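You operate a simulated robot arm through the tools that you are given. There is no shell and no other tool. Be economical: measure what you need, move in short steps, check, and stop when the job is done.

You run a simulated two-armed robot. Do the job below in one go: nothing can be reset, and whatever is moved stays where it is left.

Task
Put the blue seal from the deck of the cart on the yellow square and the white seal on the weight there. Put the scoop on the service bench away on the table top. Fetch the pendant box and stand it on the shelf under the steel table. Any order will do. Set down upright: pendant box.

It is judged by the outcome, as a careful person would: the job done as asked, and still so three seconds after it is handed in. It fails if anything else is knocked over, pushed out of place, dropped, spilled or broken. Lids that push on must go on centred and level and be pressed home; caps that screw on are set level and turned clockwise until they are tight.

Robot
Two 6-joint arms with two-finger parallel grippers on one trunk, on a base that drives. Base frame: it is fixed to the floor where the robot stands at the start and does not move with it; the origin is under the middle of the robot, x ahead of it, y to its left, z up; the surface under the hand at the start is at about z = 620. Units: mm, degrees, N and s.
The left shoulder is at the start at [80, 216, 1582], the right one opposite. With the tool pointing down near the work surface each hand reaches from about 100 to 440 mm from the robot's upright axis, wherever it stands, measured 20 degrees to its own side. Places, roughly: pendant box [-6000, -4000, 1000]; scoop [-3000, 6500, 1000]; shelf under the steel table [-8900, -2500, 400]; table top [-6700, -900, 800]; yellow square (22x15 cm) [400, 740, 860]. Payload 3.43 kg a hand.
The tool frame of a hand sits at the grasp point between the pads (the TCP): z along the fingers, y along the line on which they close. The tips reach 30 mm beyond it. The gripper opens to 94 mm. The fingers are 28 mm wide and 10 mm thick; the gripper's body (50 by 96 mm) begins 55 mm behind the TCP.
Orientation is that of the tool frame in the base frame, as a unit quaternion [x, y, z, w]. With the fingers straight down and closing along the base's y, the tool's x points along the base's -x, its y along +y and its z along -z.

Tools
- The arms move only by the tool move_arm. It takes "left_series", "right_series" or both (then of equal length, played together; a hand with none holds still); each is a list that holds one entry, the list of rows, each a list of 7 numbers: the shift along the base's x, y, z in mm, then the turn, a rotation vector about the base's x, y, z in degrees, then the finger opening in mm, from 0 to 94. In form: [[[tx, ty, tz, ax, ay, az, hand], ...]]. A call has 1 to 10 rows; each row shifts and turns the commanded pose from where the row before left it. Rows are played at 5 a second. More than 50 mm and 8.6 degrees between two rows, or a gripper value outside its range, and nothing of the call is played. A pose out of reach is approached as far as the arm can. The call stops where the force on the tool passes 40 N (or 10 N more than at its start, if that is more) or the arm is blocked; 0.2 s more then pass. The fingers move at their own pace (about 72 mm/s each) and stop on an object; they squeeze with about 41 N. The grip force told is the motor's: it shows also when the fingers shut on nothing. Time passes only in rows, and 0.2 s behind the last, so rows that do not move let the fingers close. It gives the time, the measured TCP pose, the force on the tool (base axes), the opening and the grip force at its end, in the units of the frame above (readings bear some noise), with the torque about the TCP (base axes, N m) and any sound that the robot's microphone picked up, and new pictures: "pictures" is both (left out), scene, wrist or none (wrist: the cameras of the hands that moved).
- Cameras (640 x 400 px; columns grow to the right, rows downward): "scene" is now at [77.9, 34.1, 1719.1]; the picture's right is [0.59, -0.81, -0.00], its down [-0.74, -0.54, -0.40] and it looks along [0.32, 0.23, -0.92] (base axes); focal length 272 px, centre (320, 200). "left" rides on the left gripper at [76, -14, -103] in its tool frame; the picture's right is [0.18, 0.98, 0.00], its down [-0.75, 0.14, -0.64] and it looks along [-0.63, 0.12, 0.77] (tool axes); focal length 243 px, centre (320, 200). "right" rides on the right gripper at [76, 14, -103] in its tool frame; the picture's right is [-0.18, 0.98, 0.00], its down [-0.75, -0.14, -0.64] and it looks along [-0.63, -0.12, 0.77] (tool axes); focal length 243 px, centre (320, 200). There is no depth. A picture from a camera that has moved, and an enlarged one, comes with that camera's place and axes in the base frame and with its lens.
- raise_lower(by): slides the trunk up (or, below 0, down) by that many mm; the arms and the scene camera ride with it, the base frame stays. It gives what a move gives, with no picture.
- roll_base(legs): drives the robot by 1 to 6 legs, each [ahead, left, turn to the left] in mm, mm and degrees, along the robot's own axes; the way and the turn of a leg run together, so that a leg with both is an arc; at most 1500 mm and 180 degrees a leg. The arms and the cameras ride along, it lands a little off, and it stops where it bumps. It gives what a move gives, and a new picture of the scene camera.
- head_to(pan, tilt): turns the head with the scene camera to pan (to the left, within 86 degrees either way) and tilt (down, from -29 to 69), counted from straight ahead of the robot. It gives what a move gives, and a new picture of the scene camera.
- close_up(camera, box): a new picture of the part [left, top, right, bottom] of that camera's present view, enlarged. No time passes.
- finish_job(): hands the job in; it is judged then, once.

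Work in short steps. Places have to be worked out from the pictures, the camera data and where the tool is seen: move nearer, look again, correct. Check each grasp and each placing, and mend what went wrong. You have 165 turns and 260 pictures in all, those below and enlarged ones among them. Open the grippers and draw the arms clear of the work before you hand the job in, unless the task says otherwise; then end with one line.

The tools are called after ">>>" as name(argument=value, ...) on one line, values as JSON. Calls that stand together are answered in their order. move_arm: Moves the arms, as the interface text tells. Its arguments: {"type":"object","properties":{"left_series":{"type":"array","items":{"type":"array","items":{"type":"array","items":{"type":"number"}}}},"right_series":{"type":"array","items":{"type":"array","items":{"type":"array","items":{"type":"number"}}}},"pictures":{"type":"string","enum":["both","scene","wrist","none"]}},"required":[]} The other tools are called the same way: raise_lower (by) slides the trunk up or down; roll_base (legs) drives the base; head_to (pan, tilt) turns the head that bears the scene camera; close_up (camera, box) takes an enlarged picture of a part of a camera's view; finish_job () hands the job in.

At the start:

```text
time_s: 0.0
left_eef_pos: [464.0, 344.1, 1021.2]
left_orientation: [-0.001, 1.0, 0.0, 0.0]
left_contact_force: [0.2, 0.6, 0.1]
left_moment: [0.0, 0.0, 0.04]
left_finger_gap: 93.8
left_finger_force: 0.1
right_eef_pos: [500.8, -61.6, 1020.0]
right_orientation: [0.0, 1.0, 0.0, -0.001]
right_contact_force: [0.6, -0.5, 0.3]
right_moment: [0.0, 0.01, -0.01]
right_finger_gap: 94.0
right_finger_force: 0.0
trunk travel left (down, up): [-811.0, 29.0]
robot x, y, heading: [0.5, 4.7, 0.1]
head pan, tilt: [36.1, 66.6]
```

scene: 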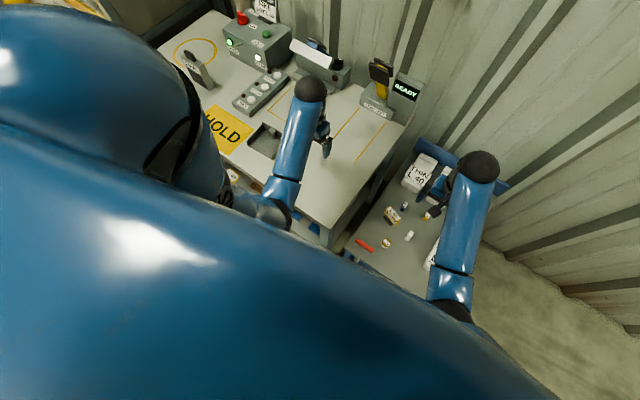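
right: 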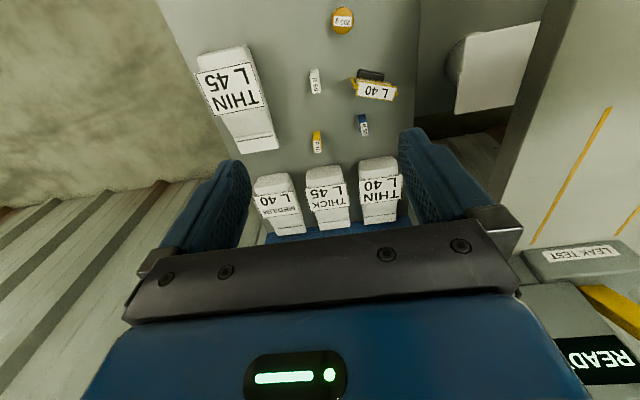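
left: 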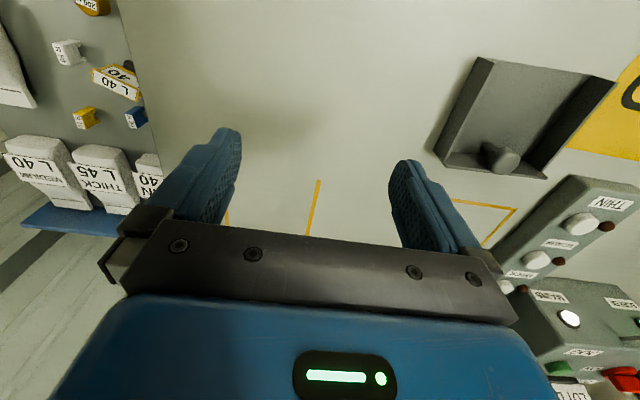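

I start by looking closer at the cart deck and the yellow square through the wrist cameras.

>>> close_up(camera="right", box=[180, 0, 440, 160])

>>> close_up(camera="scene", box=[160, 0, 480, 280])

```text
2.46 times, centred on (310, 80) of right
camera zoom: at [423.7, -48.8, 1122.4], right [0.18, 0.98, 0.0], down [0.75, -0.14, 0.64], along [0.63, -0.12, -0.77], focal length 597 px, centre (345, 495)
```

zoom: 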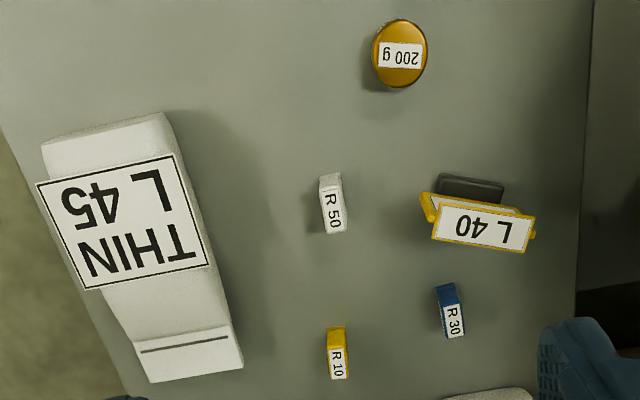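

```text
1.43 times, centred on (320, 140) of scene
camera zoom: at [77.9, 34.1, 1719.1], right [0.59, -0.81, 0.0], down [-0.74, -0.54, -0.4], along [0.32, 0.23, -0.92], focal length 388 px, centre (320, 286)
```

zoom: 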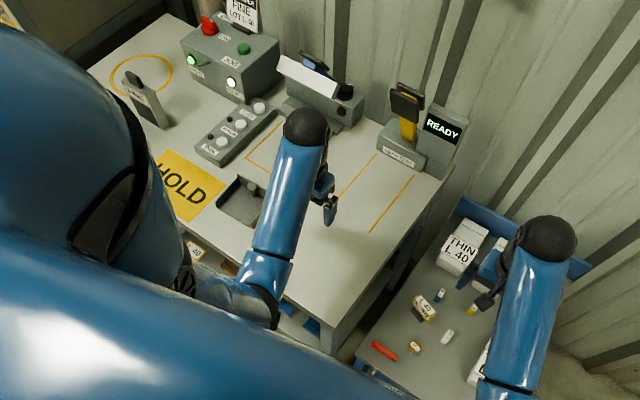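

The seals are small blocks on the deck (white near [542,-81], blue near [642,0]) and the 200 g weight is near [459,-20]. I'll raise and retract the left arm so the trunk can come down.

>>> move_arm(left_series=[[[-10, 0, 50, 0, 0, 0, 94], [-10, 0, 50, 0, 0, 0, 94], [-10, 0, 50, 0, 0, 0, 94], [-10, 0, 50, 0, 0, 0, 94], [-10, 0, 50, 0, 0, 0, 94], [-10, 0, 50, 0, 0, 0, 94], [-10, 0, 50, 0, 0, 0, 94]]], pictures="scene")

```text
refused: row 1 steps farther than a row can; nothing moved
```

Step slightly too long; reduce it.

>>> move_arm(left_series=[[[-10, 0, 48, 0, 0, 0, 94], [-10, 0, 48, 0, 0, 0, 94], [-10, 0, 48, 0, 0, 0, 94], [-10, 0, 48, 0, 0, 0, 94], [-10, 0, 48, 0, 0, 0, 94], [-10, 0, 48, 0, 0, 0, 94], [-10, 0, 48, 0, 0, 0, 94]]], pictures="scene")

```text
time_s: 1.6
left_eef_pos: [480.3, 366.9, 1033.7]
left_orientation: [0.0, 1.0, 0.001, 0.0]
left_contact_force: [-0.6, -0.1, -0.9]
left_moment: [-0.01, 0.04, 0.0]
left_finger_gap: 94.3
left_finger_force: 0.1
left hand out of reach, approached as far as the arm can: row 1, 2, 3, 4, 5, 6, 7
right_eef_pos: [500.0, -63.7, 1019.3]
right_orientation: [-0.001, 1.0, 0.0, 0.0]
right_contact_force: [-0.6, -0.2, 0.5]
right_moment: [-0.02, -0.01, -0.03]
right_finger_gap: 94.1
right_finger_force: 0.1
trunk travel left (down, up): [-811.0, 29.0]
robot x, y, heading: [-2.2, -1.5, -0.1]
head pan, tilt: [36.1, 66.6]
camera scene: at [78.3, 34.3, 1719.1], right [0.59, -0.81, 0.0], down [-0.74, -0.54, -0.4], along [0.32, 0.23, -0.92], focal length 272 px, centre (320, 200)
```

scene: 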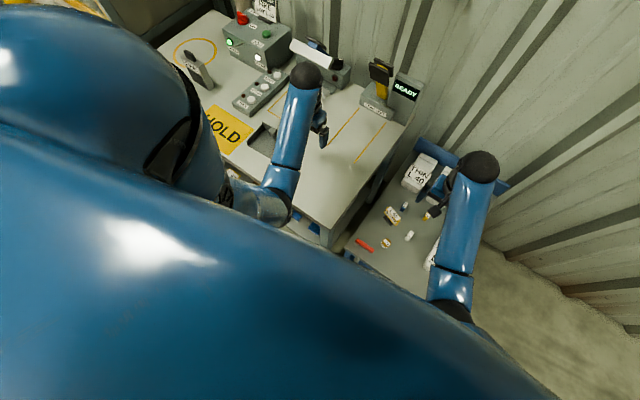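

The hand cannot rise further pointing down, so instead I'll shift the robot right until the left hand is off the bench and over the cart, then lower the trunk.

>>> roll_base(legs=[[0, -330, 0]])

>>> head_to(pan=0, tilt=60)

```text
time_s: 3.8
left_eef_pos: [478.8, 43.6, 1034.2]
left_orientation: [0.0, 1.0, -0.001, 0.001]
left_contact_force: [0.4, 0.4, 0.0]
left_moment: [0.02, -0.01, -0.01]
left_finger_gap: 93.7
left_finger_force: 0.1
right_eef_pos: [499.8, -387.3, 1020.5]
right_orientation: [0.002, 1.0, 0.0, -0.001]
right_contact_force: [0.0, 0.3, 0.1]
right_moment: [-0.04, 0.01, -0.02]
right_finger_gap: 93.8
right_finger_force: 0.0
trunk travel left (down, up): [-811.0, 29.0]
robot x, y, heading: [-1.6, -325.2, -0.1]
head pan, tilt: [36.1, 66.6]
camera scene: at [77.7, -287.1, 1719.0], right [0.59, -0.81, 0.0], down [-0.74, -0.54, -0.4], along [0.32, 0.23, -0.92], focal length 272 px, centre (320, 200)
```

scene: 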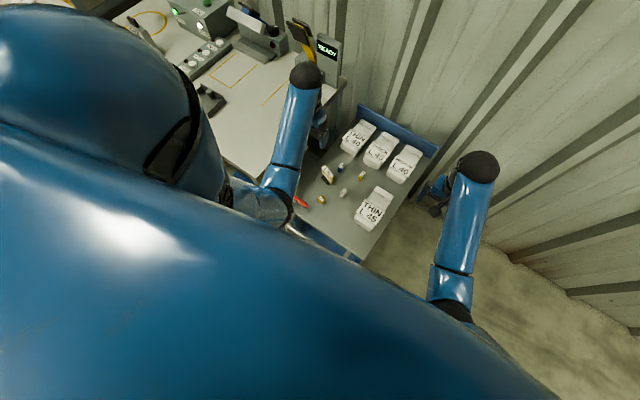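

```text
time_s: 4.8
left_eef_pos: [480.3, 41.0, 1034.4]
left_orientation: [0.001, 1.0, 0.001, 0.001]
left_contact_force: [0.2, 0.3, 0.2]
left_moment: [-0.02, 0.02, 0.0]
left_finger_gap: 94.0
left_finger_force: 0.0
right_eef_pos: [499.5, -389.7, 1020.5]
right_orientation: [0.001, 1.0, 0.0, 0.0]
right_contact_force: [-0.9, 0.4, -1.0]
right_moment: [-0.02, 0.02, 0.04]
right_finger_gap: 94.2
right_finger_force: 0.1
trunk travel left (down, up): [-811.0, 29.0]
robot x, y, heading: [0.1, -325.5, -0.1]
head pan, tilt: [0.0, 60.0]
camera scene: at [96.7, -326.4, 1726.3], right [0.0, -1.0, 0.0], down [-0.87, 0.0, -0.5], along [0.5, 0.0, -0.87], focal length 272 px, centre (320, 200)
```

scene: 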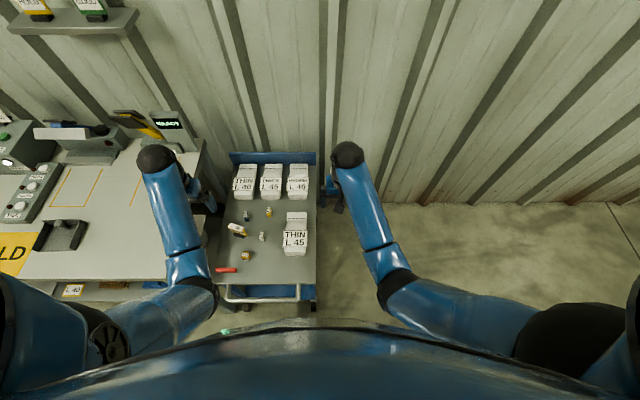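

Both arms are now clear of the bench. I move the right hand further off the cart's right edge and bring the left hand slightly right, then lower the trunk.

>>> move_arm(right_series=[[[-30, -40, 0, 0, 0, 0, 94], [-30, -40, 0, 0, 0, 0, 94], [-30, -40, 0, 0, 0, 0, 94]]], left_series=[[[-10, -25, 0, 0, 0, 0, 94], [-10, -25, 0, 0, 0, 0, 94], [-10, -25, 0, 0, 0, 0, 94]]], pictures="none")

>>> raise_lower(by=-200)

>>> close_up(camera="scene", box=[0, 0, 640, 400])

>>> close_up(camera="left", box=[0, 0, 640, 400])

```text
time_s: 5.6
left_eef_pos: [452.6, -34.2, 1022.8]
left_orientation: [0.001, 1.0, 0.0, 0.004]
left_contact_force: [-0.7, -0.7, -0.2]
left_moment: [0.03, -0.01, 0.03]
left_finger_gap: 93.9
left_finger_force: 0.0
left hand out of reach, approached as far as the arm can: row 1, 2, 3
right_eef_pos: [408.1, -510.2, 1014.2]
right_orientation: [0.0, 1.0, 0.0, 0.003]
right_contact_force: [-0.6, -0.1, 0.5]
right_moment: [-0.01, -0.01, -0.02]
right_finger_gap: 94.0
right_finger_force: 0.1
right hand out of reach, approached as far as the arm can: row 3
trunk travel left (down, up): [-811.0, 29.0]
robot x, y, heading: [-0.9, -325.6, -0.2]
head pan, tilt: [0.0, 60.0]
```

```text
time_s: 7.8
left_eef_pos: [453.9, -33.3, 822.4]
left_orientation: [0.001, 1.0, 0.001, 0.002]
left_contact_force: [0.4, 0.6, 0.6]
left_moment: [-0.02, 0.0, 0.03]
left_finger_gap: 93.7
left_finger_force: 0.0
right_eef_pos: [409.1, -509.4, 814.6]
right_orientation: [0.001, 1.0, 0.0, 0.001]
right_contact_force: [-0.2, 0.2, -0.2]
right_moment: [0.0, -0.02, -0.01]
right_finger_gap: 94.2
right_finger_force: 0.1
trunk travel left (down, up): [-611.0, 229.0]
robot x, y, heading: [-0.3, -327.5, -0.3]
head pan, tilt: [0.0, 60.0]
```

```text
1.00 times, centred on (320, 200) of scene (not enlarged: the box is as wide or as high as the picture)
camera zoom: at [96.5, -325.6, 1526.4], right [0.0, -1.0, 0.0], down [-0.87, 0.0, -0.5], along [0.5, 0.0, -0.87], focal length 272 px, centre (320, 200)
```

zoom: 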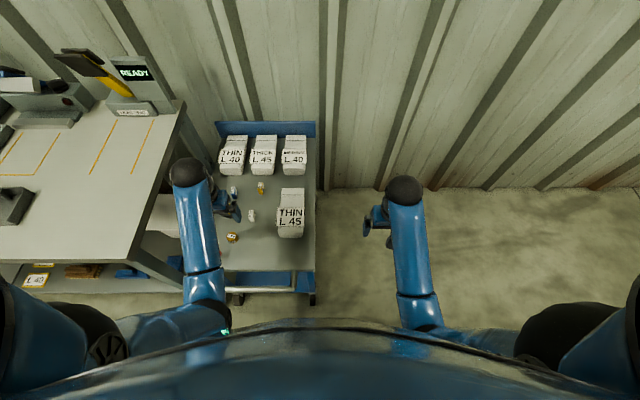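

```text
1.00 times, centred on (320, 200) of left (not enlarged: the box is as wide or as high as the picture)
camera zoom: at [376.0, -48.3, 922.9], right [-0.18, 0.98, 0.0], down [0.75, 0.14, 0.65], along [0.64, 0.12, -0.76], focal length 243 px, centre (320, 200)
```

zoom: 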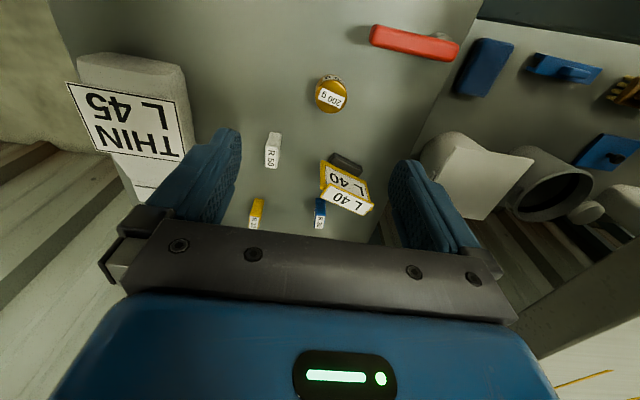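

Zooming on the seals and weight to see their shape.

>>> close_up(camera="left", box=[240, 60, 400, 160])

>>> close_up(camera="left", box=[230, 140, 390, 240])

>>> close_up(camera="scene", box=[200, 120, 328, 250])

```text
4.00 times, centred on (320, 110) of left
camera zoom: at [376.0, -48.3, 922.9], right [-0.18, 0.98, 0.0], down [0.75, 0.14, 0.65], along [0.64, 0.12, -0.76], focal length 970 px, centre (320, 560)
```

zoom: 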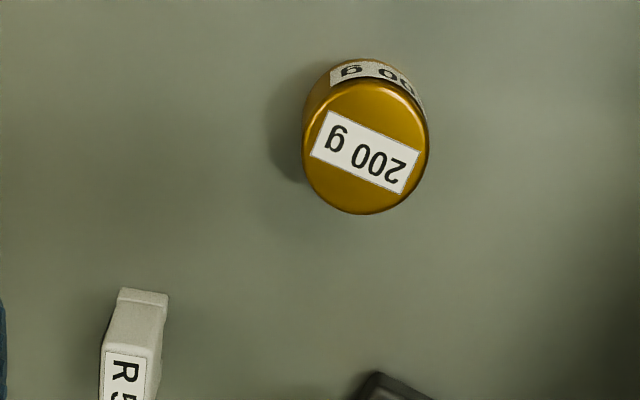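

```text
4.00 times, centred on (310, 190) of left
camera zoom: at [376.0, -48.3, 922.9], right [-0.18, 0.98, 0.0], down [0.75, 0.14, 0.65], along [0.64, 0.12, -0.76], focal length 970 px, centre (360, 240)
```

zoom: 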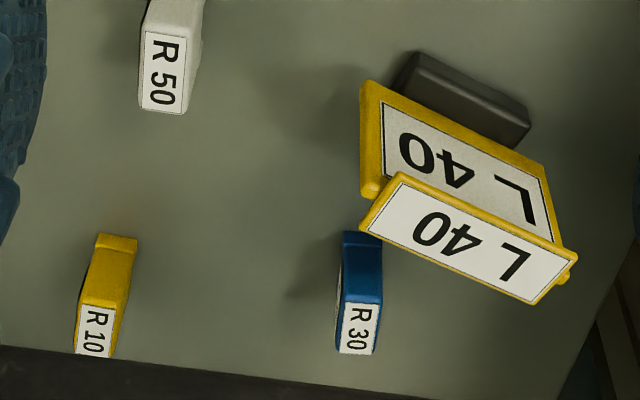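

```text
3.08 times, centred on (264, 185) of scene
camera zoom: at [96.5, -325.6, 1526.4], right [0.0, -1.0, 0.0], down [-0.87, 0.0, -0.5], along [0.5, 0.0, -0.87], focal length 836 px, centre (492, 246)
```

zoom: 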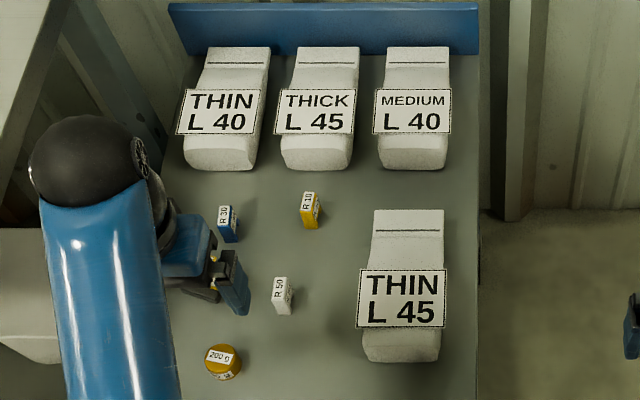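

The seals are upright blocks of about 12 x 30 x 40 mm, axis-aligned: white centre ≈ [540,-80], blue ≈ [641,2], weight top centre ≈ [458,-21,652]. I move the left hand above the white seal.

>>> move_arm(left_series=[[[30, -15, -25, 0, 0, 0, 50], [30, -15, -25, 0, 0, 0, 50], [26, -16, -25, 0, 0, 0, 50]]], pictures="wrist")

```text
time_s: 8.6
left_eef_pos: [538.8, -79.4, 745.6]
left_orientation: [0.0, 1.0, 0.001, 0.003]
left_contact_force: [0.7, 0.1, 0.0]
left_moment: [0.02, 0.02, -0.03]
left_finger_gap: 50.1
left_finger_force: 0.0
right_eef_pos: [409.9, -509.9, 812.9]
right_orientation: [0.001, 1.0, 0.0, 0.001]
right_contact_force: [0.6, 0.0, 0.2]
right_moment: [0.0, -0.03, 0.04]
right_finger_gap: 94.1
right_finger_force: 0.1
trunk travel left (down, up): [-611.0, 229.0]
robot x, y, heading: [-0.7, -326.7, -0.3]
head pan, tilt: [0.0, 60.0]
camera left: at [462.7, -94.9, 847.0], right [-0.18, 0.98, 0.0], down [0.75, 0.14, 0.65], along [0.63, 0.12, -0.76], focal length 243 px, centre (320, 200)
```

left: 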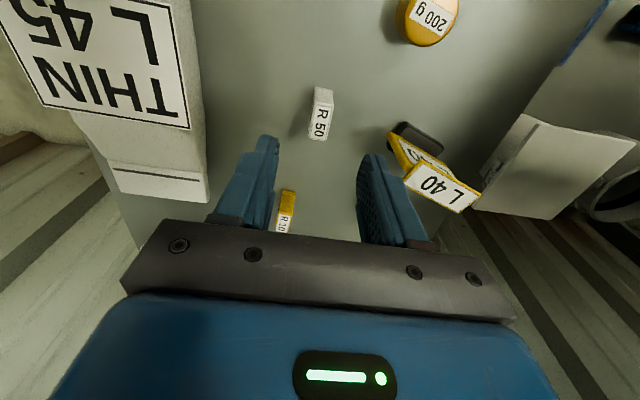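

White seal is centred between the fingers. Descend to z≈665.

>>> move_arm(left_series=[[[0, 0, -30, 0, 0, 0, 50], [0, 0, -30, 0, 0, 0, 50], [0, 0, -20, 0, 0, 0, 50]]], pictures="wrist")

```text
time_s: 9.3
left_eef_pos: [538.8, -78.4, 666.7]
left_orientation: [0.001, 1.0, 0.001, 0.002]
left_contact_force: [0.9, -0.4, 0.0]
left_moment: [0.03, -0.04, -0.01]
left_finger_gap: 50.2
left_finger_force: 0.0
right_eef_pos: [409.6, -510.1, 814.0]
right_orientation: [0.001, 1.0, 0.0, 0.002]
right_contact_force: [0.1, 0.4, -0.6]
right_moment: [0.01, 0.01, 0.01]
right_finger_gap: 94.0
right_finger_force: 0.1
trunk travel left (down, up): [-611.0, 229.0]
robot x, y, heading: [1.3, -324.7, -0.2]
head pan, tilt: [0.0, 60.0]
camera left: at [461.3, -94.3, 767.7], right [-0.18, 0.98, 0.0], down [0.75, 0.14, 0.65], along [0.64, 0.12, -0.76], focal length 243 px, centre (320, 200)
```

left: 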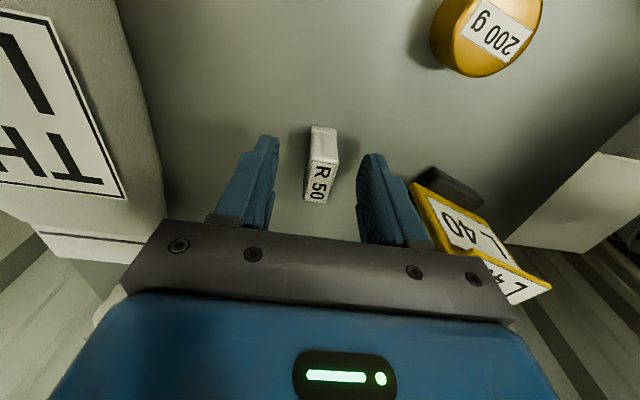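

Fingers straddle the seal; close.

>>> move_arm(left_series=[[[0, 0, -4, 0, 0, 0, 8], [0, 0, 0, 0, 0, 0, 8], [0, 0, 0, 0, 0, 0, 8]]], pictures="none")

>>> move_arm(left_series=[[[0, 0, 45, 0, 0, 0, 8], [0, 0, 20, 0, 0, 0, 8]]], pictures="wrist")

```text
time_s: 10.2
left_eef_pos: [538.4, -79.2, 664.7]
left_orientation: [0.002, 1.0, 0.001, 0.006]
left_contact_force: [2.8, 0.8, 12.6]
left_moment: [0.04, -0.09, -0.01]
left_finger_gap: 14.7
left_finger_force: 40.9
right_eef_pos: [408.8, -510.3, 814.0]
right_orientation: [0.001, 1.0, 0.001, 0.002]
right_contact_force: [0.5, -0.2, 0.4]
right_moment: [0.01, 0.0, -0.02]
right_finger_gap: 94.2
right_finger_force: 0.0
trunk travel left (down, up): [-611.0, 229.0]
robot x, y, heading: [0.3, -323.9, -0.2]
head pan, tilt: [0.0, 60.0]
```

```text
time_s: 10.8
left_eef_pos: [537.9, -77.8, 727.3]
left_orientation: [0.001, 1.0, 0.001, 0.002]
left_contact_force: [0.2, 0.1, -0.4]
left_moment: [-0.05, -0.02, -0.02]
left_finger_gap: 14.9
left_finger_force: 41.2
right_eef_pos: [408.1, -509.8, 814.0]
right_orientation: [0.001, 1.0, 0.001, 0.002]
right_contact_force: [-0.9, -0.9, 0.4]
right_moment: [0.03, -0.02, 0.01]
right_finger_gap: 93.7
right_finger_force: 0.0
trunk travel left (down, up): [-611.0, 229.0]
robot x, y, heading: [1.9, -326.4, -0.3]
head pan, tilt: [0.0, 60.0]
camera left: at [460.8, -94.0, 828.7], right [-0.18, 0.98, 0.0], down [0.75, 0.14, 0.65], along [0.63, 0.12, -0.76], focal length 243 px, centre (320, 200)
```

left: 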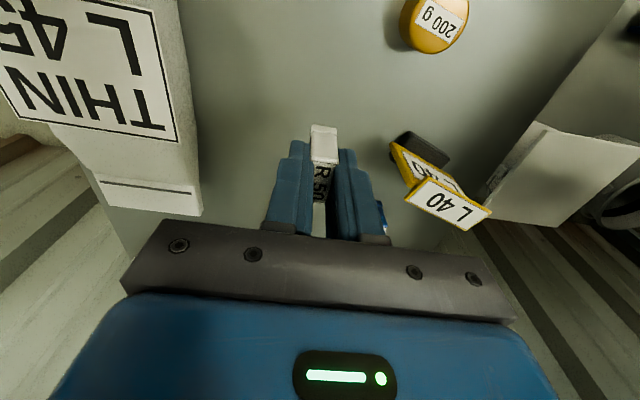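

White seal is held, with its bottom ~45 mm below the TCP. I move it over the weight (centre ≈ [458,-21]) staying high.

>>> move_arm(left_series=[[[-25, 5, 25, 0, 0, 0, 8], [-30, 15, 0, 0, 0, 0, 8], [-26, 19, 0, 0, 0, 0, 8], [0, 18, 0, 0, 0, 0, 8]]], pictures="both")

```text
time_s: 11.8
left_eef_pos: [457.2, -20.6, 752.1]
left_orientation: [0.002, 1.0, 0.001, 0.002]
left_contact_force: [-0.2, 0.3, -0.9]
left_moment: [0.0, 0.0, -0.02]
left_finger_gap: 14.5
left_finger_force: 40.7
right_eef_pos: [410.3, -508.8, 814.1]
right_orientation: [0.001, 1.0, 0.0, 0.002]
right_contact_force: [-0.1, -0.5, 0.4]
right_moment: [0.0, 0.0, -0.05]
right_finger_gap: 93.7
right_finger_force: 0.1
trunk travel left (down, up): [-611.0, 229.0]
robot x, y, heading: [0.5, -325.4, -0.2]
head pan, tilt: [0.0, 60.0]
camera scene: at [97.0, -325.3, 1526.3], right [0.0, -1.0, 0.0], down [-0.87, 0.0, -0.5], along [0.5, 0.0, -0.87], focal length 272 px, centre (320, 200)
camera left: at [380.3, -36.6, 853.8], right [-0.18, 0.98, 0.0], down [0.75, 0.14, 0.65], along [0.63, 0.12, -0.76], focal length 243 px, centre (320, 200)
```

scene: 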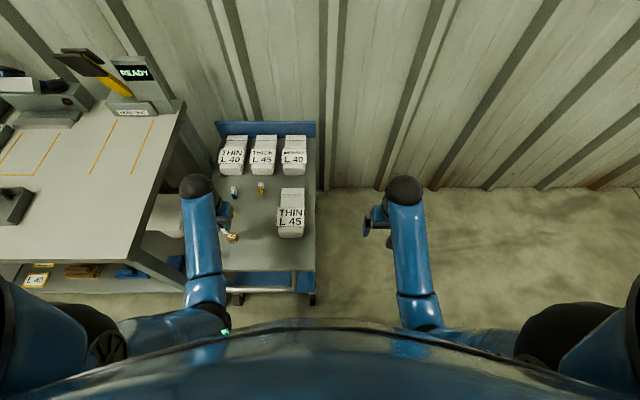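
left: 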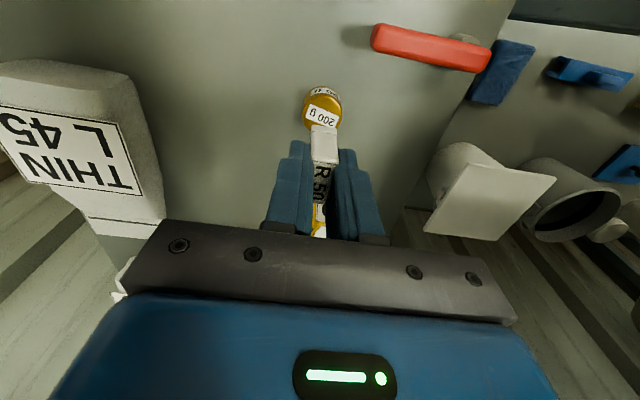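

Alignment looks right. Descend 42 mm and look.

>>> move_arm(left_series=[[[0, 0, -25, 0, 0, 0, 8], [0, 0, -18, 0, 0, 0, 8]]], pictures="none")

>>> close_up(camera="left", box=[240, 60, 400, 160])

>>> close_up(camera="scene", box=[190, 180, 290, 260])

```text
time_s: 12.3
left_eef_pos: [458.1, -21.5, 710.6]
left_orientation: [0.002, 1.0, 0.001, 0.002]
left_contact_force: [-0.3, -0.8, -0.6]
left_moment: [0.01, 0.01, 0.02]
left_finger_gap: 14.6
left_finger_force: 40.9
right_eef_pos: [410.0, -509.1, 812.8]
right_orientation: [0.002, 1.0, 0.0, 0.002]
right_contact_force: [0.3, 0.1, 0.4]
right_moment: [-0.03, 0.0, 0.01]
right_finger_gap: 93.9
right_finger_force: 0.1
trunk travel left (down, up): [-611.0, 229.0]
robot x, y, heading: [0.7, -325.5, -0.0]
head pan, tilt: [0.0, 60.0]
```

```text
4.00 times, centred on (320, 110) of left
camera zoom: at [381.1, -37.2, 810.4], right [-0.18, 0.98, 0.0], down [0.75, 0.14, 0.65], along [0.64, 0.12, -0.76], focal length 970 px, centre (320, 560)
```

zoom: 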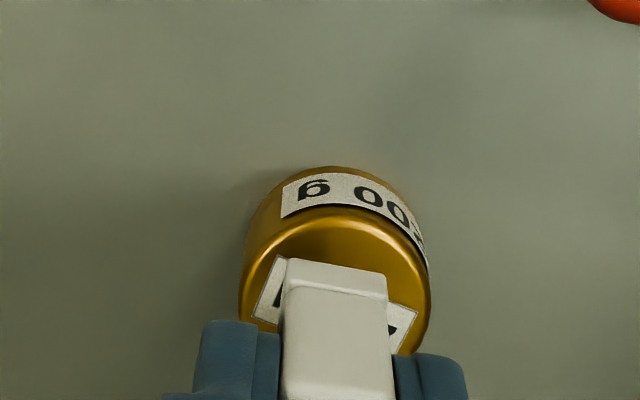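

```text
5.00 times, centred on (240, 220) of scene
camera zoom: at [97.0, -325.4, 1526.3], right [0.0, -1.0, 0.0], down [-0.87, 0.0, -0.5], along [0.5, 0.0, -0.87], focal length 1359 px, centre (720, 100)
```

zoom: 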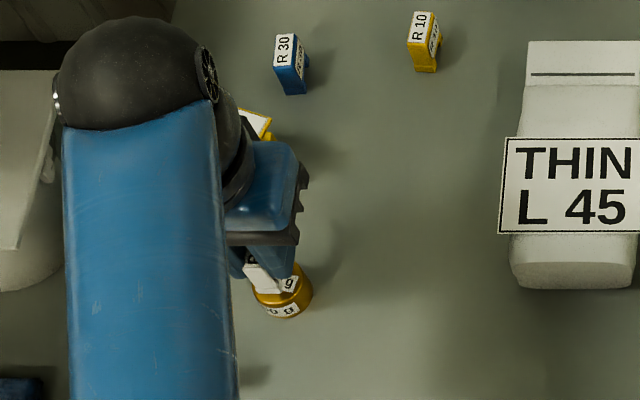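

Centred within ~2 mm. Lower slowly until contact.

>>> move_arm(left_series=[[[-2, 0, -5, 0, 0, 0, 8], [0, 0, -4, 0, 0, 0, 8], [0, 0, -2, 0, 0, 0, 8], [0, 0, -1, 0, 0, 0, 8]]], pictures="none")

>>> close_up(camera="left", box=[240, 60, 400, 160])

```text
time_s: 13.3
left_eef_pos: [455.3, -22.5, 698.2]
left_orientation: [0.0, 1.0, 0.001, 0.002]
left_contact_force: [0.4, 0.3, 0.5]
left_moment: [-0.02, -0.01, 0.01]
left_finger_gap: 14.7
left_finger_force: 40.8
right_eef_pos: [410.2, -509.0, 814.2]
right_orientation: [0.002, 1.0, 0.0, 0.002]
right_contact_force: [-0.7, 0.2, -0.2]
right_moment: [0.02, -0.04, 0.0]
right_finger_gap: 94.0
right_finger_force: 0.1
trunk travel left (down, up): [-611.0, 229.0]
robot x, y, heading: [-0.4, -326.3, -0.0]
head pan, tilt: [0.0, 60.0]
```

```text
4.00 times, centred on (320, 110) of left
camera zoom: at [378.8, -37.3, 798.7], right [-0.18, 0.98, 0.0], down [0.75, 0.14, 0.65], along [0.64, 0.12, -0.76], focal length 970 px, centre (320, 560)
```

zoom: 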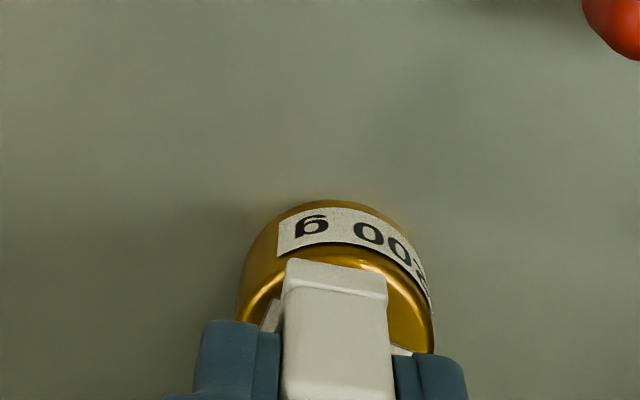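

No contact yet; continue in small steps.

>>> move_arm(left_series=[[[0, 0, -2, 0, 0, 0, 8], [0, 0, -1.5, 0, 0, 0, 8], [0, 0, -1, 0, 0, 0, 8]]], pictures="none")

>>> close_up(camera="left", box=[240, 60, 400, 160])

```text
time_s: 14.2
left_eef_pos: [455.8, -22.8, 693.3]
left_orientation: [0.002, 1.0, 0.002, 0.002]
left_contact_force: [0.4, 0.0, -0.1]
left_moment: [-0.01, 0.01, 0.0]
left_finger_gap: 14.7
left_finger_force: 40.5
right_eef_pos: [409.8, -509.7, 814.3]
right_orientation: [0.002, 1.0, 0.0, 0.002]
right_contact_force: [0.2, 0.3, -0.6]
right_moment: [-0.05, 0.01, -0.02]
right_finger_gap: 94.2
right_finger_force: 0.0
trunk travel left (down, up): [-611.0, 229.0]
robot x, y, heading: [-0.5, -324.5, -0.1]
head pan, tilt: [0.0, 60.0]
```

```text
4.00 times, centred on (320, 110) of left
camera zoom: at [378.9, -37.6, 794.0], right [-0.18, 0.98, 0.0], down [0.75, 0.14, 0.65], along [0.64, 0.12, -0.76], focal length 970 px, centre (320, 560)
```

zoom: 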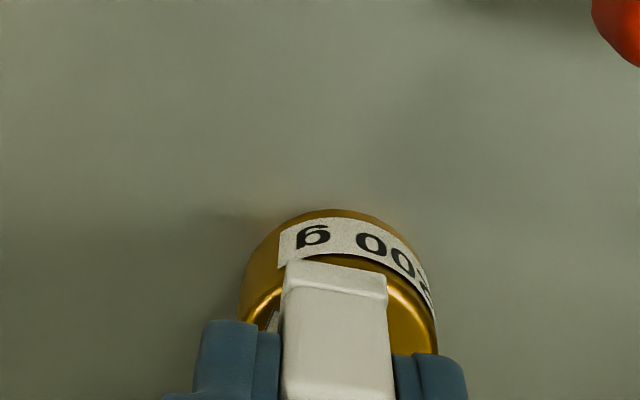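

The seal's near edge is close to the weight's near rim; shift forward 3 mm and keep lowering.

>>> move_arm(left_series=[[[3, 0.5, 0, 0, 0, 0, 8], [0, 0, -1.5, 0, 0, 0, 8], [0, 0, -1.5, 0, 0, 0, 8], [0, 0, 0, 0, 0, 0, 8]]], pictures="none")

>>> close_up(camera="left", box=[240, 60, 400, 160])

```text
time_s: 15.2
left_eef_pos: [459.6, -22.3, 691.0]
left_orientation: [0.001, 1.0, 0.001, 0.003]
left_contact_force: [0.1, 1.1, 6.6]
left_moment: [0.04, 0.04, -0.03]
left_finger_gap: 14.7
left_finger_force: 40.7
right_eef_pos: [410.0, -510.1, 815.3]
right_orientation: [0.002, 1.0, 0.0, 0.002]
right_contact_force: [-0.1, -0.7, 0.6]
right_moment: [0.02, 0.0, 0.0]
right_finger_gap: 93.9
right_finger_force: 0.1
trunk travel left (down, up): [-611.0, 229.0]
robot x, y, heading: [4.6, -324.5, -0.4]
head pan, tilt: [0.0, 60.0]
```

```text
4.00 times, centred on (320, 110) of left
camera zoom: at [381.9, -37.1, 791.9], right [-0.18, 0.98, 0.0], down [0.75, 0.14, 0.65], along [0.64, 0.12, -0.76], focal length 970 px, centre (320, 560)
```

zoom: 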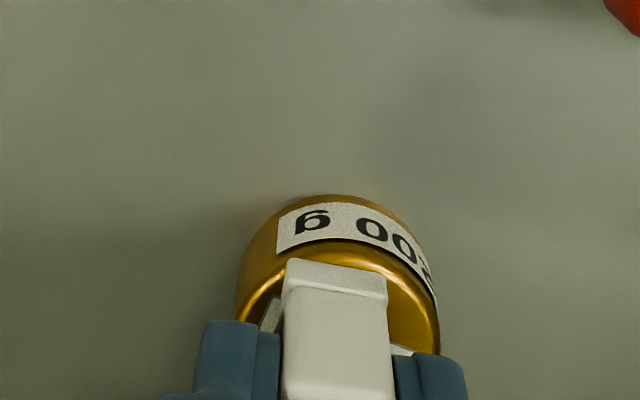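

Contact at 6.6 N with the seal centred on the weight. Release gently and rise.

>>> move_arm(left_series=[[[0, 0, 0, 0, 0, 0, 22], [0, 0, 0, 0, 0, 0, 30], [0, 0, 0, 0, 0, 0, 40], [0, 0, 30, 0, 0, 0, 40], [0, 0, 40, 0, 0, 0, 40]]], pictures="wrist")

>>> close_up(camera="left", box=[240, 60, 400, 160])

```text
time_s: 16.4
left_eef_pos: [458.3, -23.0, 760.8]
left_orientation: [0.002, 1.0, 0.001, 0.002]
left_contact_force: [-0.4, 0.0, -0.5]
left_moment: [0.0, -0.01, 0.0]
left_finger_gap: 39.6
left_finger_force: 0.0
right_eef_pos: [409.8, -510.8, 813.7]
right_orientation: [0.002, 1.0, 0.0, 0.002]
right_contact_force: [0.1, 0.6, 0.0]
right_moment: [-0.02, -0.01, 0.01]
right_finger_gap: 94.0
right_finger_force: 0.1
trunk travel left (down, up): [-611.0, 229.0]
robot x, y, heading: [2.9, -328.7, -0.2]
head pan, tilt: [0.0, 60.0]
camera left: at [381.8, -36.7, 862.1], right [-0.18, 0.98, 0.0], down [0.75, 0.14, 0.65], along [0.64, 0.12, -0.76], focal length 243 px, centre (320, 200)
```

left: 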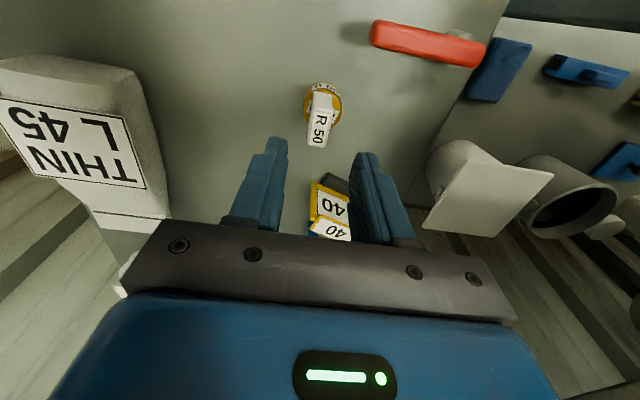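

```text
4.00 times, centred on (320, 110) of left
camera zoom: at [381.8, -36.7, 862.1], right [-0.18, 0.98, 0.0], down [0.75, 0.14, 0.65], along [0.64, 0.12, -0.76], focal length 970 px, centre (320, 560)
```

zoom: 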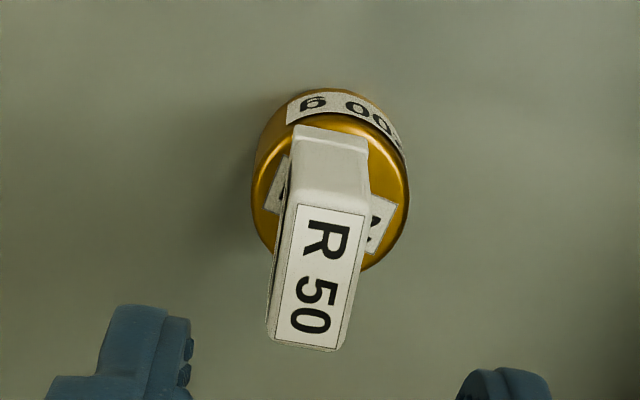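

White seal stands on the weight. Now move over the blue seal at ≈[641,2].

>>> move_arm(left_series=[[[35, 0, 15, 0, 0, 0, 40], [45, 5, 0, 0, 0, 0, 40], [45, 10, 0, 0, 0, 0, 40], [45, 10, 0, 0, 0, 0, 40], [12, 0, 0, 0, 0, 0, 40]]], pictures="wrist")

```text
time_s: 17.6
left_eef_pos: [640.2, 4.4, 775.4]
left_orientation: [0.0, 1.0, 0.001, 0.003]
left_contact_force: [-0.5, -0.3, -0.1]
left_moment: [-0.02, -0.02, 0.0]
left_finger_gap: 39.8
left_finger_force: 0.0
right_eef_pos: [410.0, -509.3, 814.1]
right_orientation: [0.002, 1.0, 0.0, 0.002]
right_contact_force: [0.1, 0.2, -0.2]
right_moment: [-0.01, -0.01, 0.01]
right_finger_gap: 93.9
right_finger_force: 0.1
trunk travel left (down, up): [-611.0, 229.0]
robot x, y, heading: [0.1, -322.5, -0.1]
head pan, tilt: [0.0, 60.0]
camera left: at [564.3, -11.4, 876.3], right [-0.18, 0.98, 0.0], down [0.75, 0.14, 0.65], along [0.64, 0.12, -0.76], focal length 243 px, centre (320, 200)
```

left: 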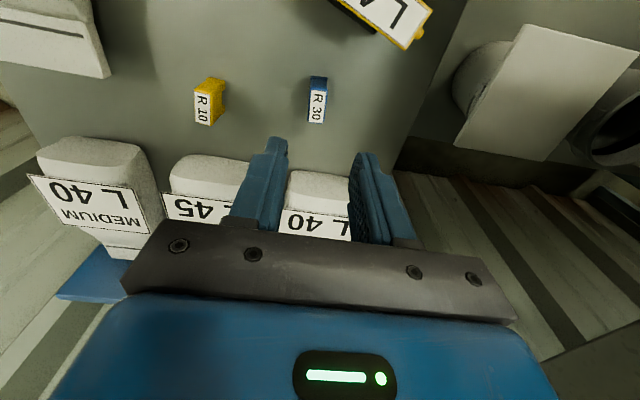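

Blue seal seen at ≈[638,0]. I bias the grip slightly towards me to keep clear of the bottle behind, and descend in part.

>>> move_arm(left_series=[[[-5, -4, -25, 0, 0, 0, 40], [0, 0, -30, 0, 0, 0, 40]]], pictures="both")

```text
time_s: 18.1
left_eef_pos: [635.9, 0.2, 719.5]
left_orientation: [0.001, 1.0, 0.001, 0.003]
left_contact_force: [-0.4, -0.7, 0.6]
left_moment: [0.01, 0.01, 0.0]
left_finger_gap: 39.7
left_finger_force: 0.1
right_eef_pos: [409.7, -509.0, 813.6]
right_orientation: [0.001, 1.0, 0.0, 0.002]
right_contact_force: [0.3, -0.2, 0.1]
right_moment: [-0.01, 0.01, 0.01]
right_finger_gap: 93.8
right_finger_force: 0.1
trunk travel left (down, up): [-611.0, 229.0]
robot x, y, heading: [-3.3, -326.4, -0.2]
head pan, tilt: [0.0, 60.0]
camera scene: at [97.4, -325.4, 1526.3], right [0.0, -1.0, 0.0], down [-0.87, 0.0, -0.5], along [0.5, 0.0, -0.87], focal length 272 px, centre (320, 200)
camera left: at [558.5, -15.4, 820.4], right [-0.18, 0.98, 0.0], down [0.75, 0.14, 0.65], along [0.64, 0.12, -0.76], focal length 243 px, centre (320, 200)
```

scene: 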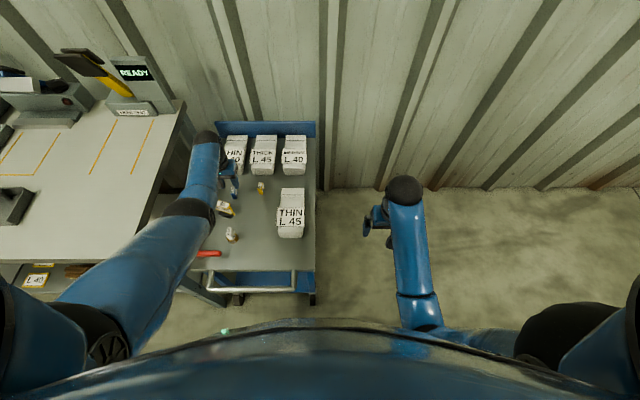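
left: 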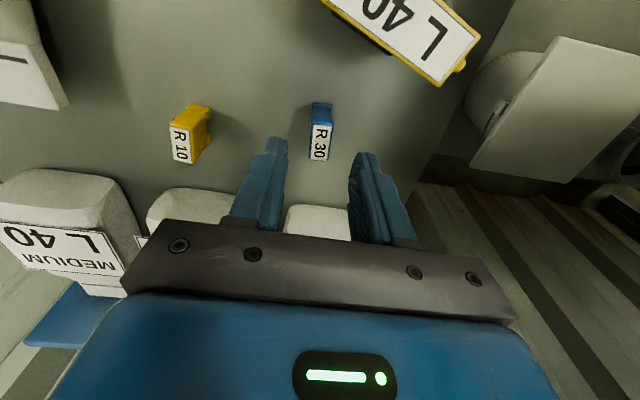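

The upper arm stays clear of the bench. Descend the rest and grip.

>>> move_arm(left_series=[[[0, 0, -26, 0, 0, 0, 40], [0, 0, -24, 0, 0, 0, 40]]], pictures="wrist")

```text
time_s: 18.8
left_eef_pos: [627.8, -1.3, 676.0]
left_orientation: [0.0, 1.0, 0.001, 0.003]
left_contact_force: [0.6, -0.7, -1.0]
left_moment: [0.01, -0.04, 0.01]
left_finger_gap: 40.2
left_finger_force: 0.0
left hand out of reach, approached as far as the arm can: row 2
right_eef_pos: [410.3, -509.8, 814.2]
right_orientation: [0.002, 1.0, 0.0, 0.001]
right_contact_force: [0.0, -0.1, -0.1]
right_moment: [0.01, -0.02, -0.04]
right_finger_gap: 93.9
right_finger_force: 0.1
trunk travel left (down, up): [-611.0, 229.0]
robot x, y, heading: [-1.7, -319.8, -0.3]
head pan, tilt: [0.0, 60.0]
camera left: at [549.9, -17.2, 777.2], right [-0.18, 0.98, 0.0], down [0.75, 0.14, 0.65], along [0.64, 0.12, -0.76], focal length 243 px, centre (320, 200)
```

left: 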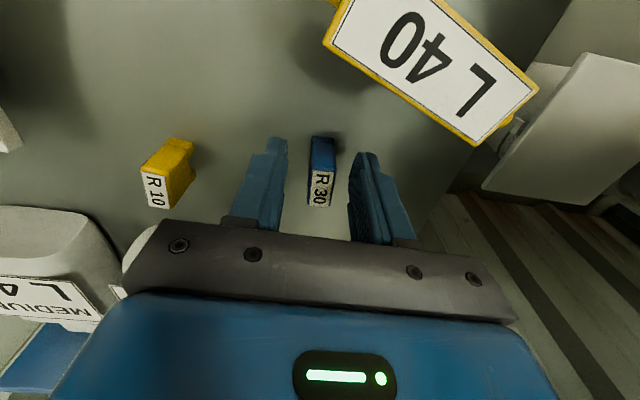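

Slightly out of reach; lower the trunk by 9 mm, then nudge forward and close.

>>> raise_lower(by=-9)

>>> move_arm(left_series=[[[3, 1, 0, 0, 0, 0, 40], [0, 0, 0, 0, 0, 0, 8], [0, 0, 0, 0, 0, 0, 8], [0, 0, 0, 0, 0, 0, 8]]], pictures="wrist")

```text
time_s: 19.3
left_eef_pos: [626.8, -1.9, 667.3]
left_orientation: [0.002, 1.0, 0.001, 0.003]
left_contact_force: [-0.1, 0.2, 0.6]
left_moment: [0.03, 0.01, 0.01]
left_finger_gap: 40.1
left_finger_force: 0.0
right_eef_pos: [409.7, -510.9, 804.5]
right_orientation: [0.002, 1.0, 0.0, 0.001]
right_contact_force: [0.8, -0.1, -0.5]
right_moment: [0.01, -0.01, -0.02]
right_finger_gap: 94.0
right_finger_force: 0.1
trunk travel left (down, up): [-602.0, 238.0]
robot x, y, heading: [1.6, -322.6, -0.1]
head pan, tilt: [0.0, 60.0]
```

```text
time_s: 20.3
left_eef_pos: [626.2, -1.8, 667.8]
left_orientation: [0.002, 1.0, 0.001, 0.002]
left_contact_force: [-0.3, -0.6, 1.0]
left_moment: [-0.01, 0.0, 0.01]
left_finger_gap: 14.5
left_finger_force: 41.1
right_eef_pos: [409.9, -509.3, 805.5]
right_orientation: [0.002, 1.0, -0.001, 0.003]
right_contact_force: [-0.3, -1.5, -1.1]
right_moment: [-0.04, -0.02, 0.02]
right_finger_gap: 94.3
right_finger_force: 0.0
trunk travel left (down, up): [-602.0, 238.0]
robot x, y, heading: [-1.4, -324.4, -0.3]
head pan, tilt: [0.0, 60.0]
camera left: at [549.6, -17.3, 768.2], right [-0.18, 0.98, 0.0], down [0.75, 0.14, 0.65], along [0.64, 0.12, -0.76], focal length 243 px, centre (320, 200)
```

left: 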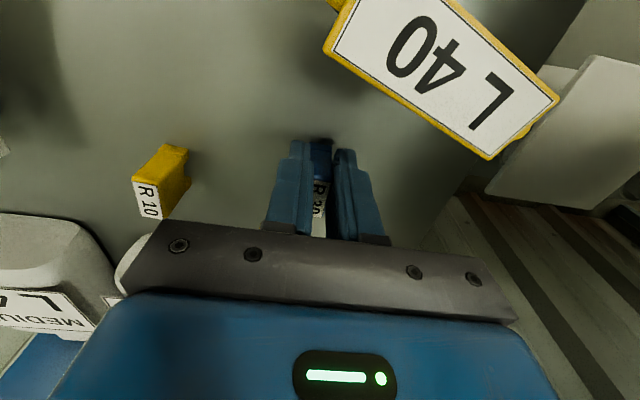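

Blue seal gripped. Lift straight up using the trunk.

>>> raise_lower(by=236)

>>> move_arm(left_series=[[[-30, 0, 35, 0, 0, 0, 8], [-30, 0, 35, 0, 0, 0, 8], [-30, 0, 30, 0, 0, 0, 8], [-30, 0, 0, 0, 0, 0, 8]]], pictures="both")

```text
time_s: 22.8
left_eef_pos: [625.2, -1.6, 903.6]
left_orientation: [0.001, 1.0, 0.001, 0.002]
left_contact_force: [0.5, 0.2, 0.2]
left_moment: [-0.03, 0.0, -0.03]
left_finger_gap: 14.6
left_finger_force: 41.0
right_eef_pos: [409.8, -510.8, 1040.7]
right_orientation: [0.001, 1.0, 0.0, 0.001]
right_contact_force: [0.8, -0.3, 0.0]
right_moment: [0.0, 0.01, 0.0]
right_finger_gap: 93.7
right_finger_force: 0.0
trunk travel left (down, up): [-838.0, 2.0]
robot x, y, heading: [-0.4, -327.6, -0.2]
head pan, tilt: [0.0, 60.0]
```

```text
time_s: 23.8
left_eef_pos: [506.2, -2.3, 1003.2]
left_orientation: [0.002, 1.0, 0.001, 0.003]
left_contact_force: [0.1, -0.7, 0.3]
left_moment: [0.02, -0.04, 0.01]
left_finger_gap: 14.4
left_finger_force: 41.0
right_eef_pos: [408.7, -508.5, 1042.0]
right_orientation: [0.002, 1.0, 0.0, 0.002]
right_contact_force: [0.1, -0.2, 0.7]
right_moment: [-0.03, -0.02, 0.01]
right_finger_gap: 93.9
right_finger_force: 0.1
trunk travel left (down, up): [-838.0, 2.0]
robot x, y, heading: [-1.0, -324.4, -0.0]
head pan, tilt: [0.0, 60.0]
camera scene: at [95.1, -325.4, 1753.4], right [0.0, -1.0, 0.0], down [-0.87, 0.0, -0.5], along [0.5, 0.0, -0.87], focal length 272 px, centre (320, 200)
camera left: at [428.4, -17.5, 1103.9], right [-0.18, 0.98, 0.0], down [0.75, 0.14, 0.65], along [0.63, 0.12, -0.76], focal length 243 px, centre (320, 200)
```

scene: 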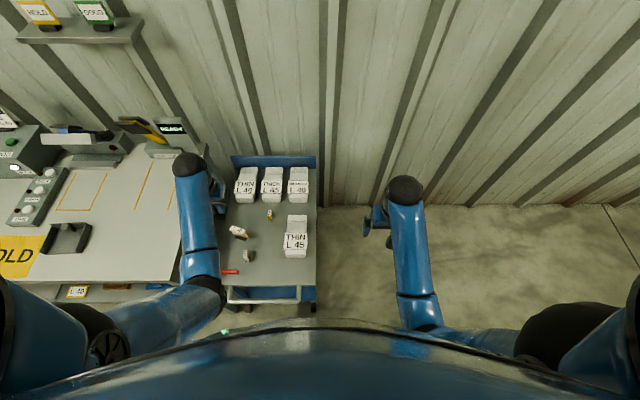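
left: 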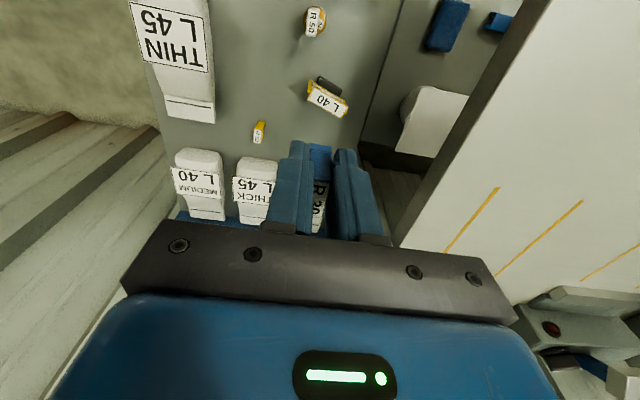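

Seal is held. Drive left ~740 mm so the left hand comes over the yellow square.

>>> roll_base(legs=[[-40, 730, 0]])

```text
time_s: 27.8
left_eef_pos: [470.5, 730.7, 1003.0]
left_orientation: [0.003, 1.0, 0.002, 0.002]
left_contact_force: [0.1, 0.3, -0.2]
left_moment: [0.0, 0.02, 0.01]
left_finger_gap: 14.8
left_finger_force: 41.2
right_eef_pos: [372.3, 224.1, 1040.3]
right_orientation: [0.003, 1.0, 0.002, 0.002]
right_contact_force: [0.1, -0.2, 0.1]
right_moment: [0.01, 0.02, 0.0]
right_finger_gap: 94.0
right_finger_force: 0.0
trunk travel left (down, up): [-838.0, 2.0]
robot x, y, heading: [-37.4, 410.9, -0.3]
head pan, tilt: [0.0, 60.0]
camera scene: at [59.6, 406.9, 1753.3], right [0.0, -1.0, 0.0], down [-0.87, 0.0, -0.5], along [0.5, 0.0, -0.87], focal length 272 px, centre (320, 200)
```

scene: 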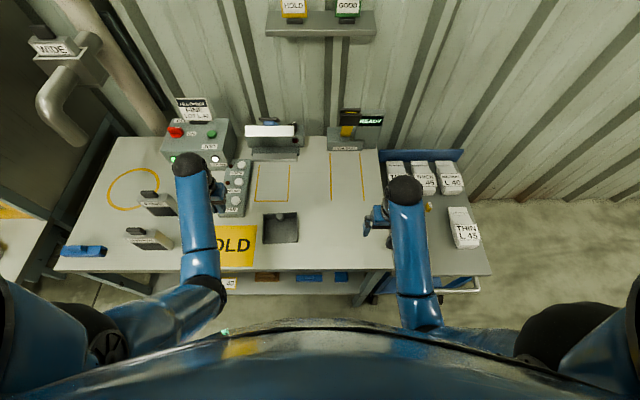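

The hand is near the yellow square. Bring it back to x≈405 and look with the wrist camera.

>>> move_arm(left_series=[[[-33, 0, -30, 0, 0, 0, 8], [-32, 0, -20, 0, 0, 0, 8]]], pictures="wrist")

```text
time_s: 28.4
left_eef_pos: [403.7, 731.0, 952.0]
left_orientation: [0.002, 1.0, 0.002, 0.003]
left_contact_force: [-0.1, 0.1, 0.1]
left_moment: [0.01, 0.01, -0.02]
left_finger_gap: 14.7
left_finger_force: 40.5
right_eef_pos: [370.3, 224.0, 1041.6]
right_orientation: [0.002, 1.0, 0.001, 0.003]
right_contact_force: [0.6, -0.9, -0.2]
right_moment: [0.05, 0.01, 0.01]
right_finger_gap: 94.1
right_finger_force: 0.1
trunk travel left (down, up): [-838.0, 2.0]
robot x, y, heading: [-32.9, 408.4, -0.5]
head pan, tilt: [0.0, 60.0]
camera left: at [326.3, 715.8, 1054.0], right [-0.18, 0.98, 0.0], down [0.75, 0.14, 0.65], along [0.64, 0.12, -0.76], focal length 243 px, centre (320, 200)
```

left: 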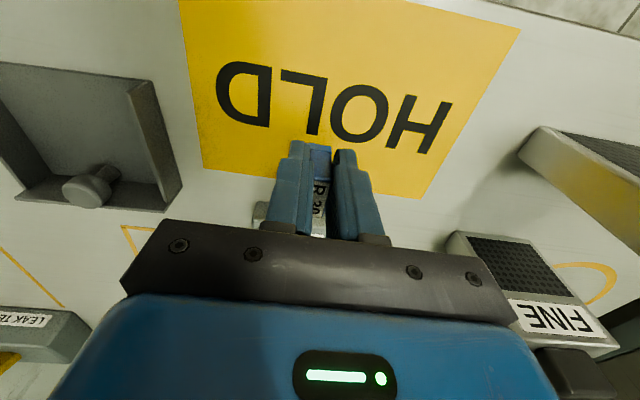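

Directly above the yellow square's middle. Descend; contact expected near TCP z≈907.

>>> move_arm(left_series=[[[-8, 5, -20, 0, 0, 0, 8], [0, 0, -16, 0, 0, 0, 8], [0, 0, -3, 0, 0, 0, 8]]], pictures="none")

>>> close_up(camera="left", box=[220, 60, 420, 190])

```text
time_s: 29.2
left_eef_pos: [398.3, 736.6, 912.2]
left_orientation: [0.003, 1.0, 0.001, 0.003]
left_contact_force: [0.1, -0.1, -0.2]
left_moment: [-0.05, 0.01, -0.04]
left_finger_gap: 14.4
left_finger_force: 41.1
right_eef_pos: [372.4, 223.9, 1041.1]
right_orientation: [0.003, 1.0, 0.0, 0.001]
right_contact_force: [-0.1, 0.1, -0.2]
right_moment: [-0.02, 0.01, 0.0]
right_finger_gap: 93.8
right_finger_force: 0.1
trunk travel left (down, up): [-838.0, 2.0]
robot x, y, heading: [-37.0, 411.5, -0.3]
head pan, tilt: [0.0, 60.0]
```

```text
3.08 times, centred on (320, 125) of left
camera zoom: at [320.3, 721.1, 1014.0], right [-0.18, 0.98, 0.0], down [0.75, 0.14, 0.65], along [0.64, 0.12, -0.76], focal length 746 px, centre (320, 431)
```

zoom: 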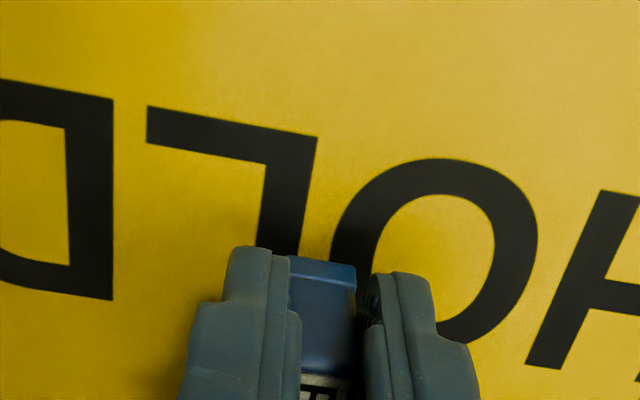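

Still above the surface; step down in small increments.

>>> move_arm(left_series=[[[0, 0, -2, 0, 0, 0, 8], [0, 0, -2, 0, 0, 0, 8], [0, 0, -2, 0, 0, 0, 8], [0, 0, 0, 0, 0, 0, 8]]], pictures="none")

```text
time_s: 30.2
left_eef_pos: [398.2, 736.7, 908.1]
left_orientation: [0.002, 1.0, 0.002, 0.004]
left_contact_force: [0.3, 0.3, 4.4]
left_moment: [-0.05, 0.0, 0.01]
left_finger_gap: 14.4
left_finger_force: 41.2
right_eef_pos: [370.8, 224.7, 1041.3]
right_orientation: [0.002, 1.0, 0.0, 0.002]
right_contact_force: [0.2, 1.0, 0.2]
right_moment: [0.01, 0.03, 0.01]
right_finger_gap: 94.0
right_finger_force: 0.1
trunk travel left (down, up): [-838.0, 2.0]
robot x, y, heading: [-39.2, 410.5, -0.4]
head pan, tilt: [0.0, 60.0]
```

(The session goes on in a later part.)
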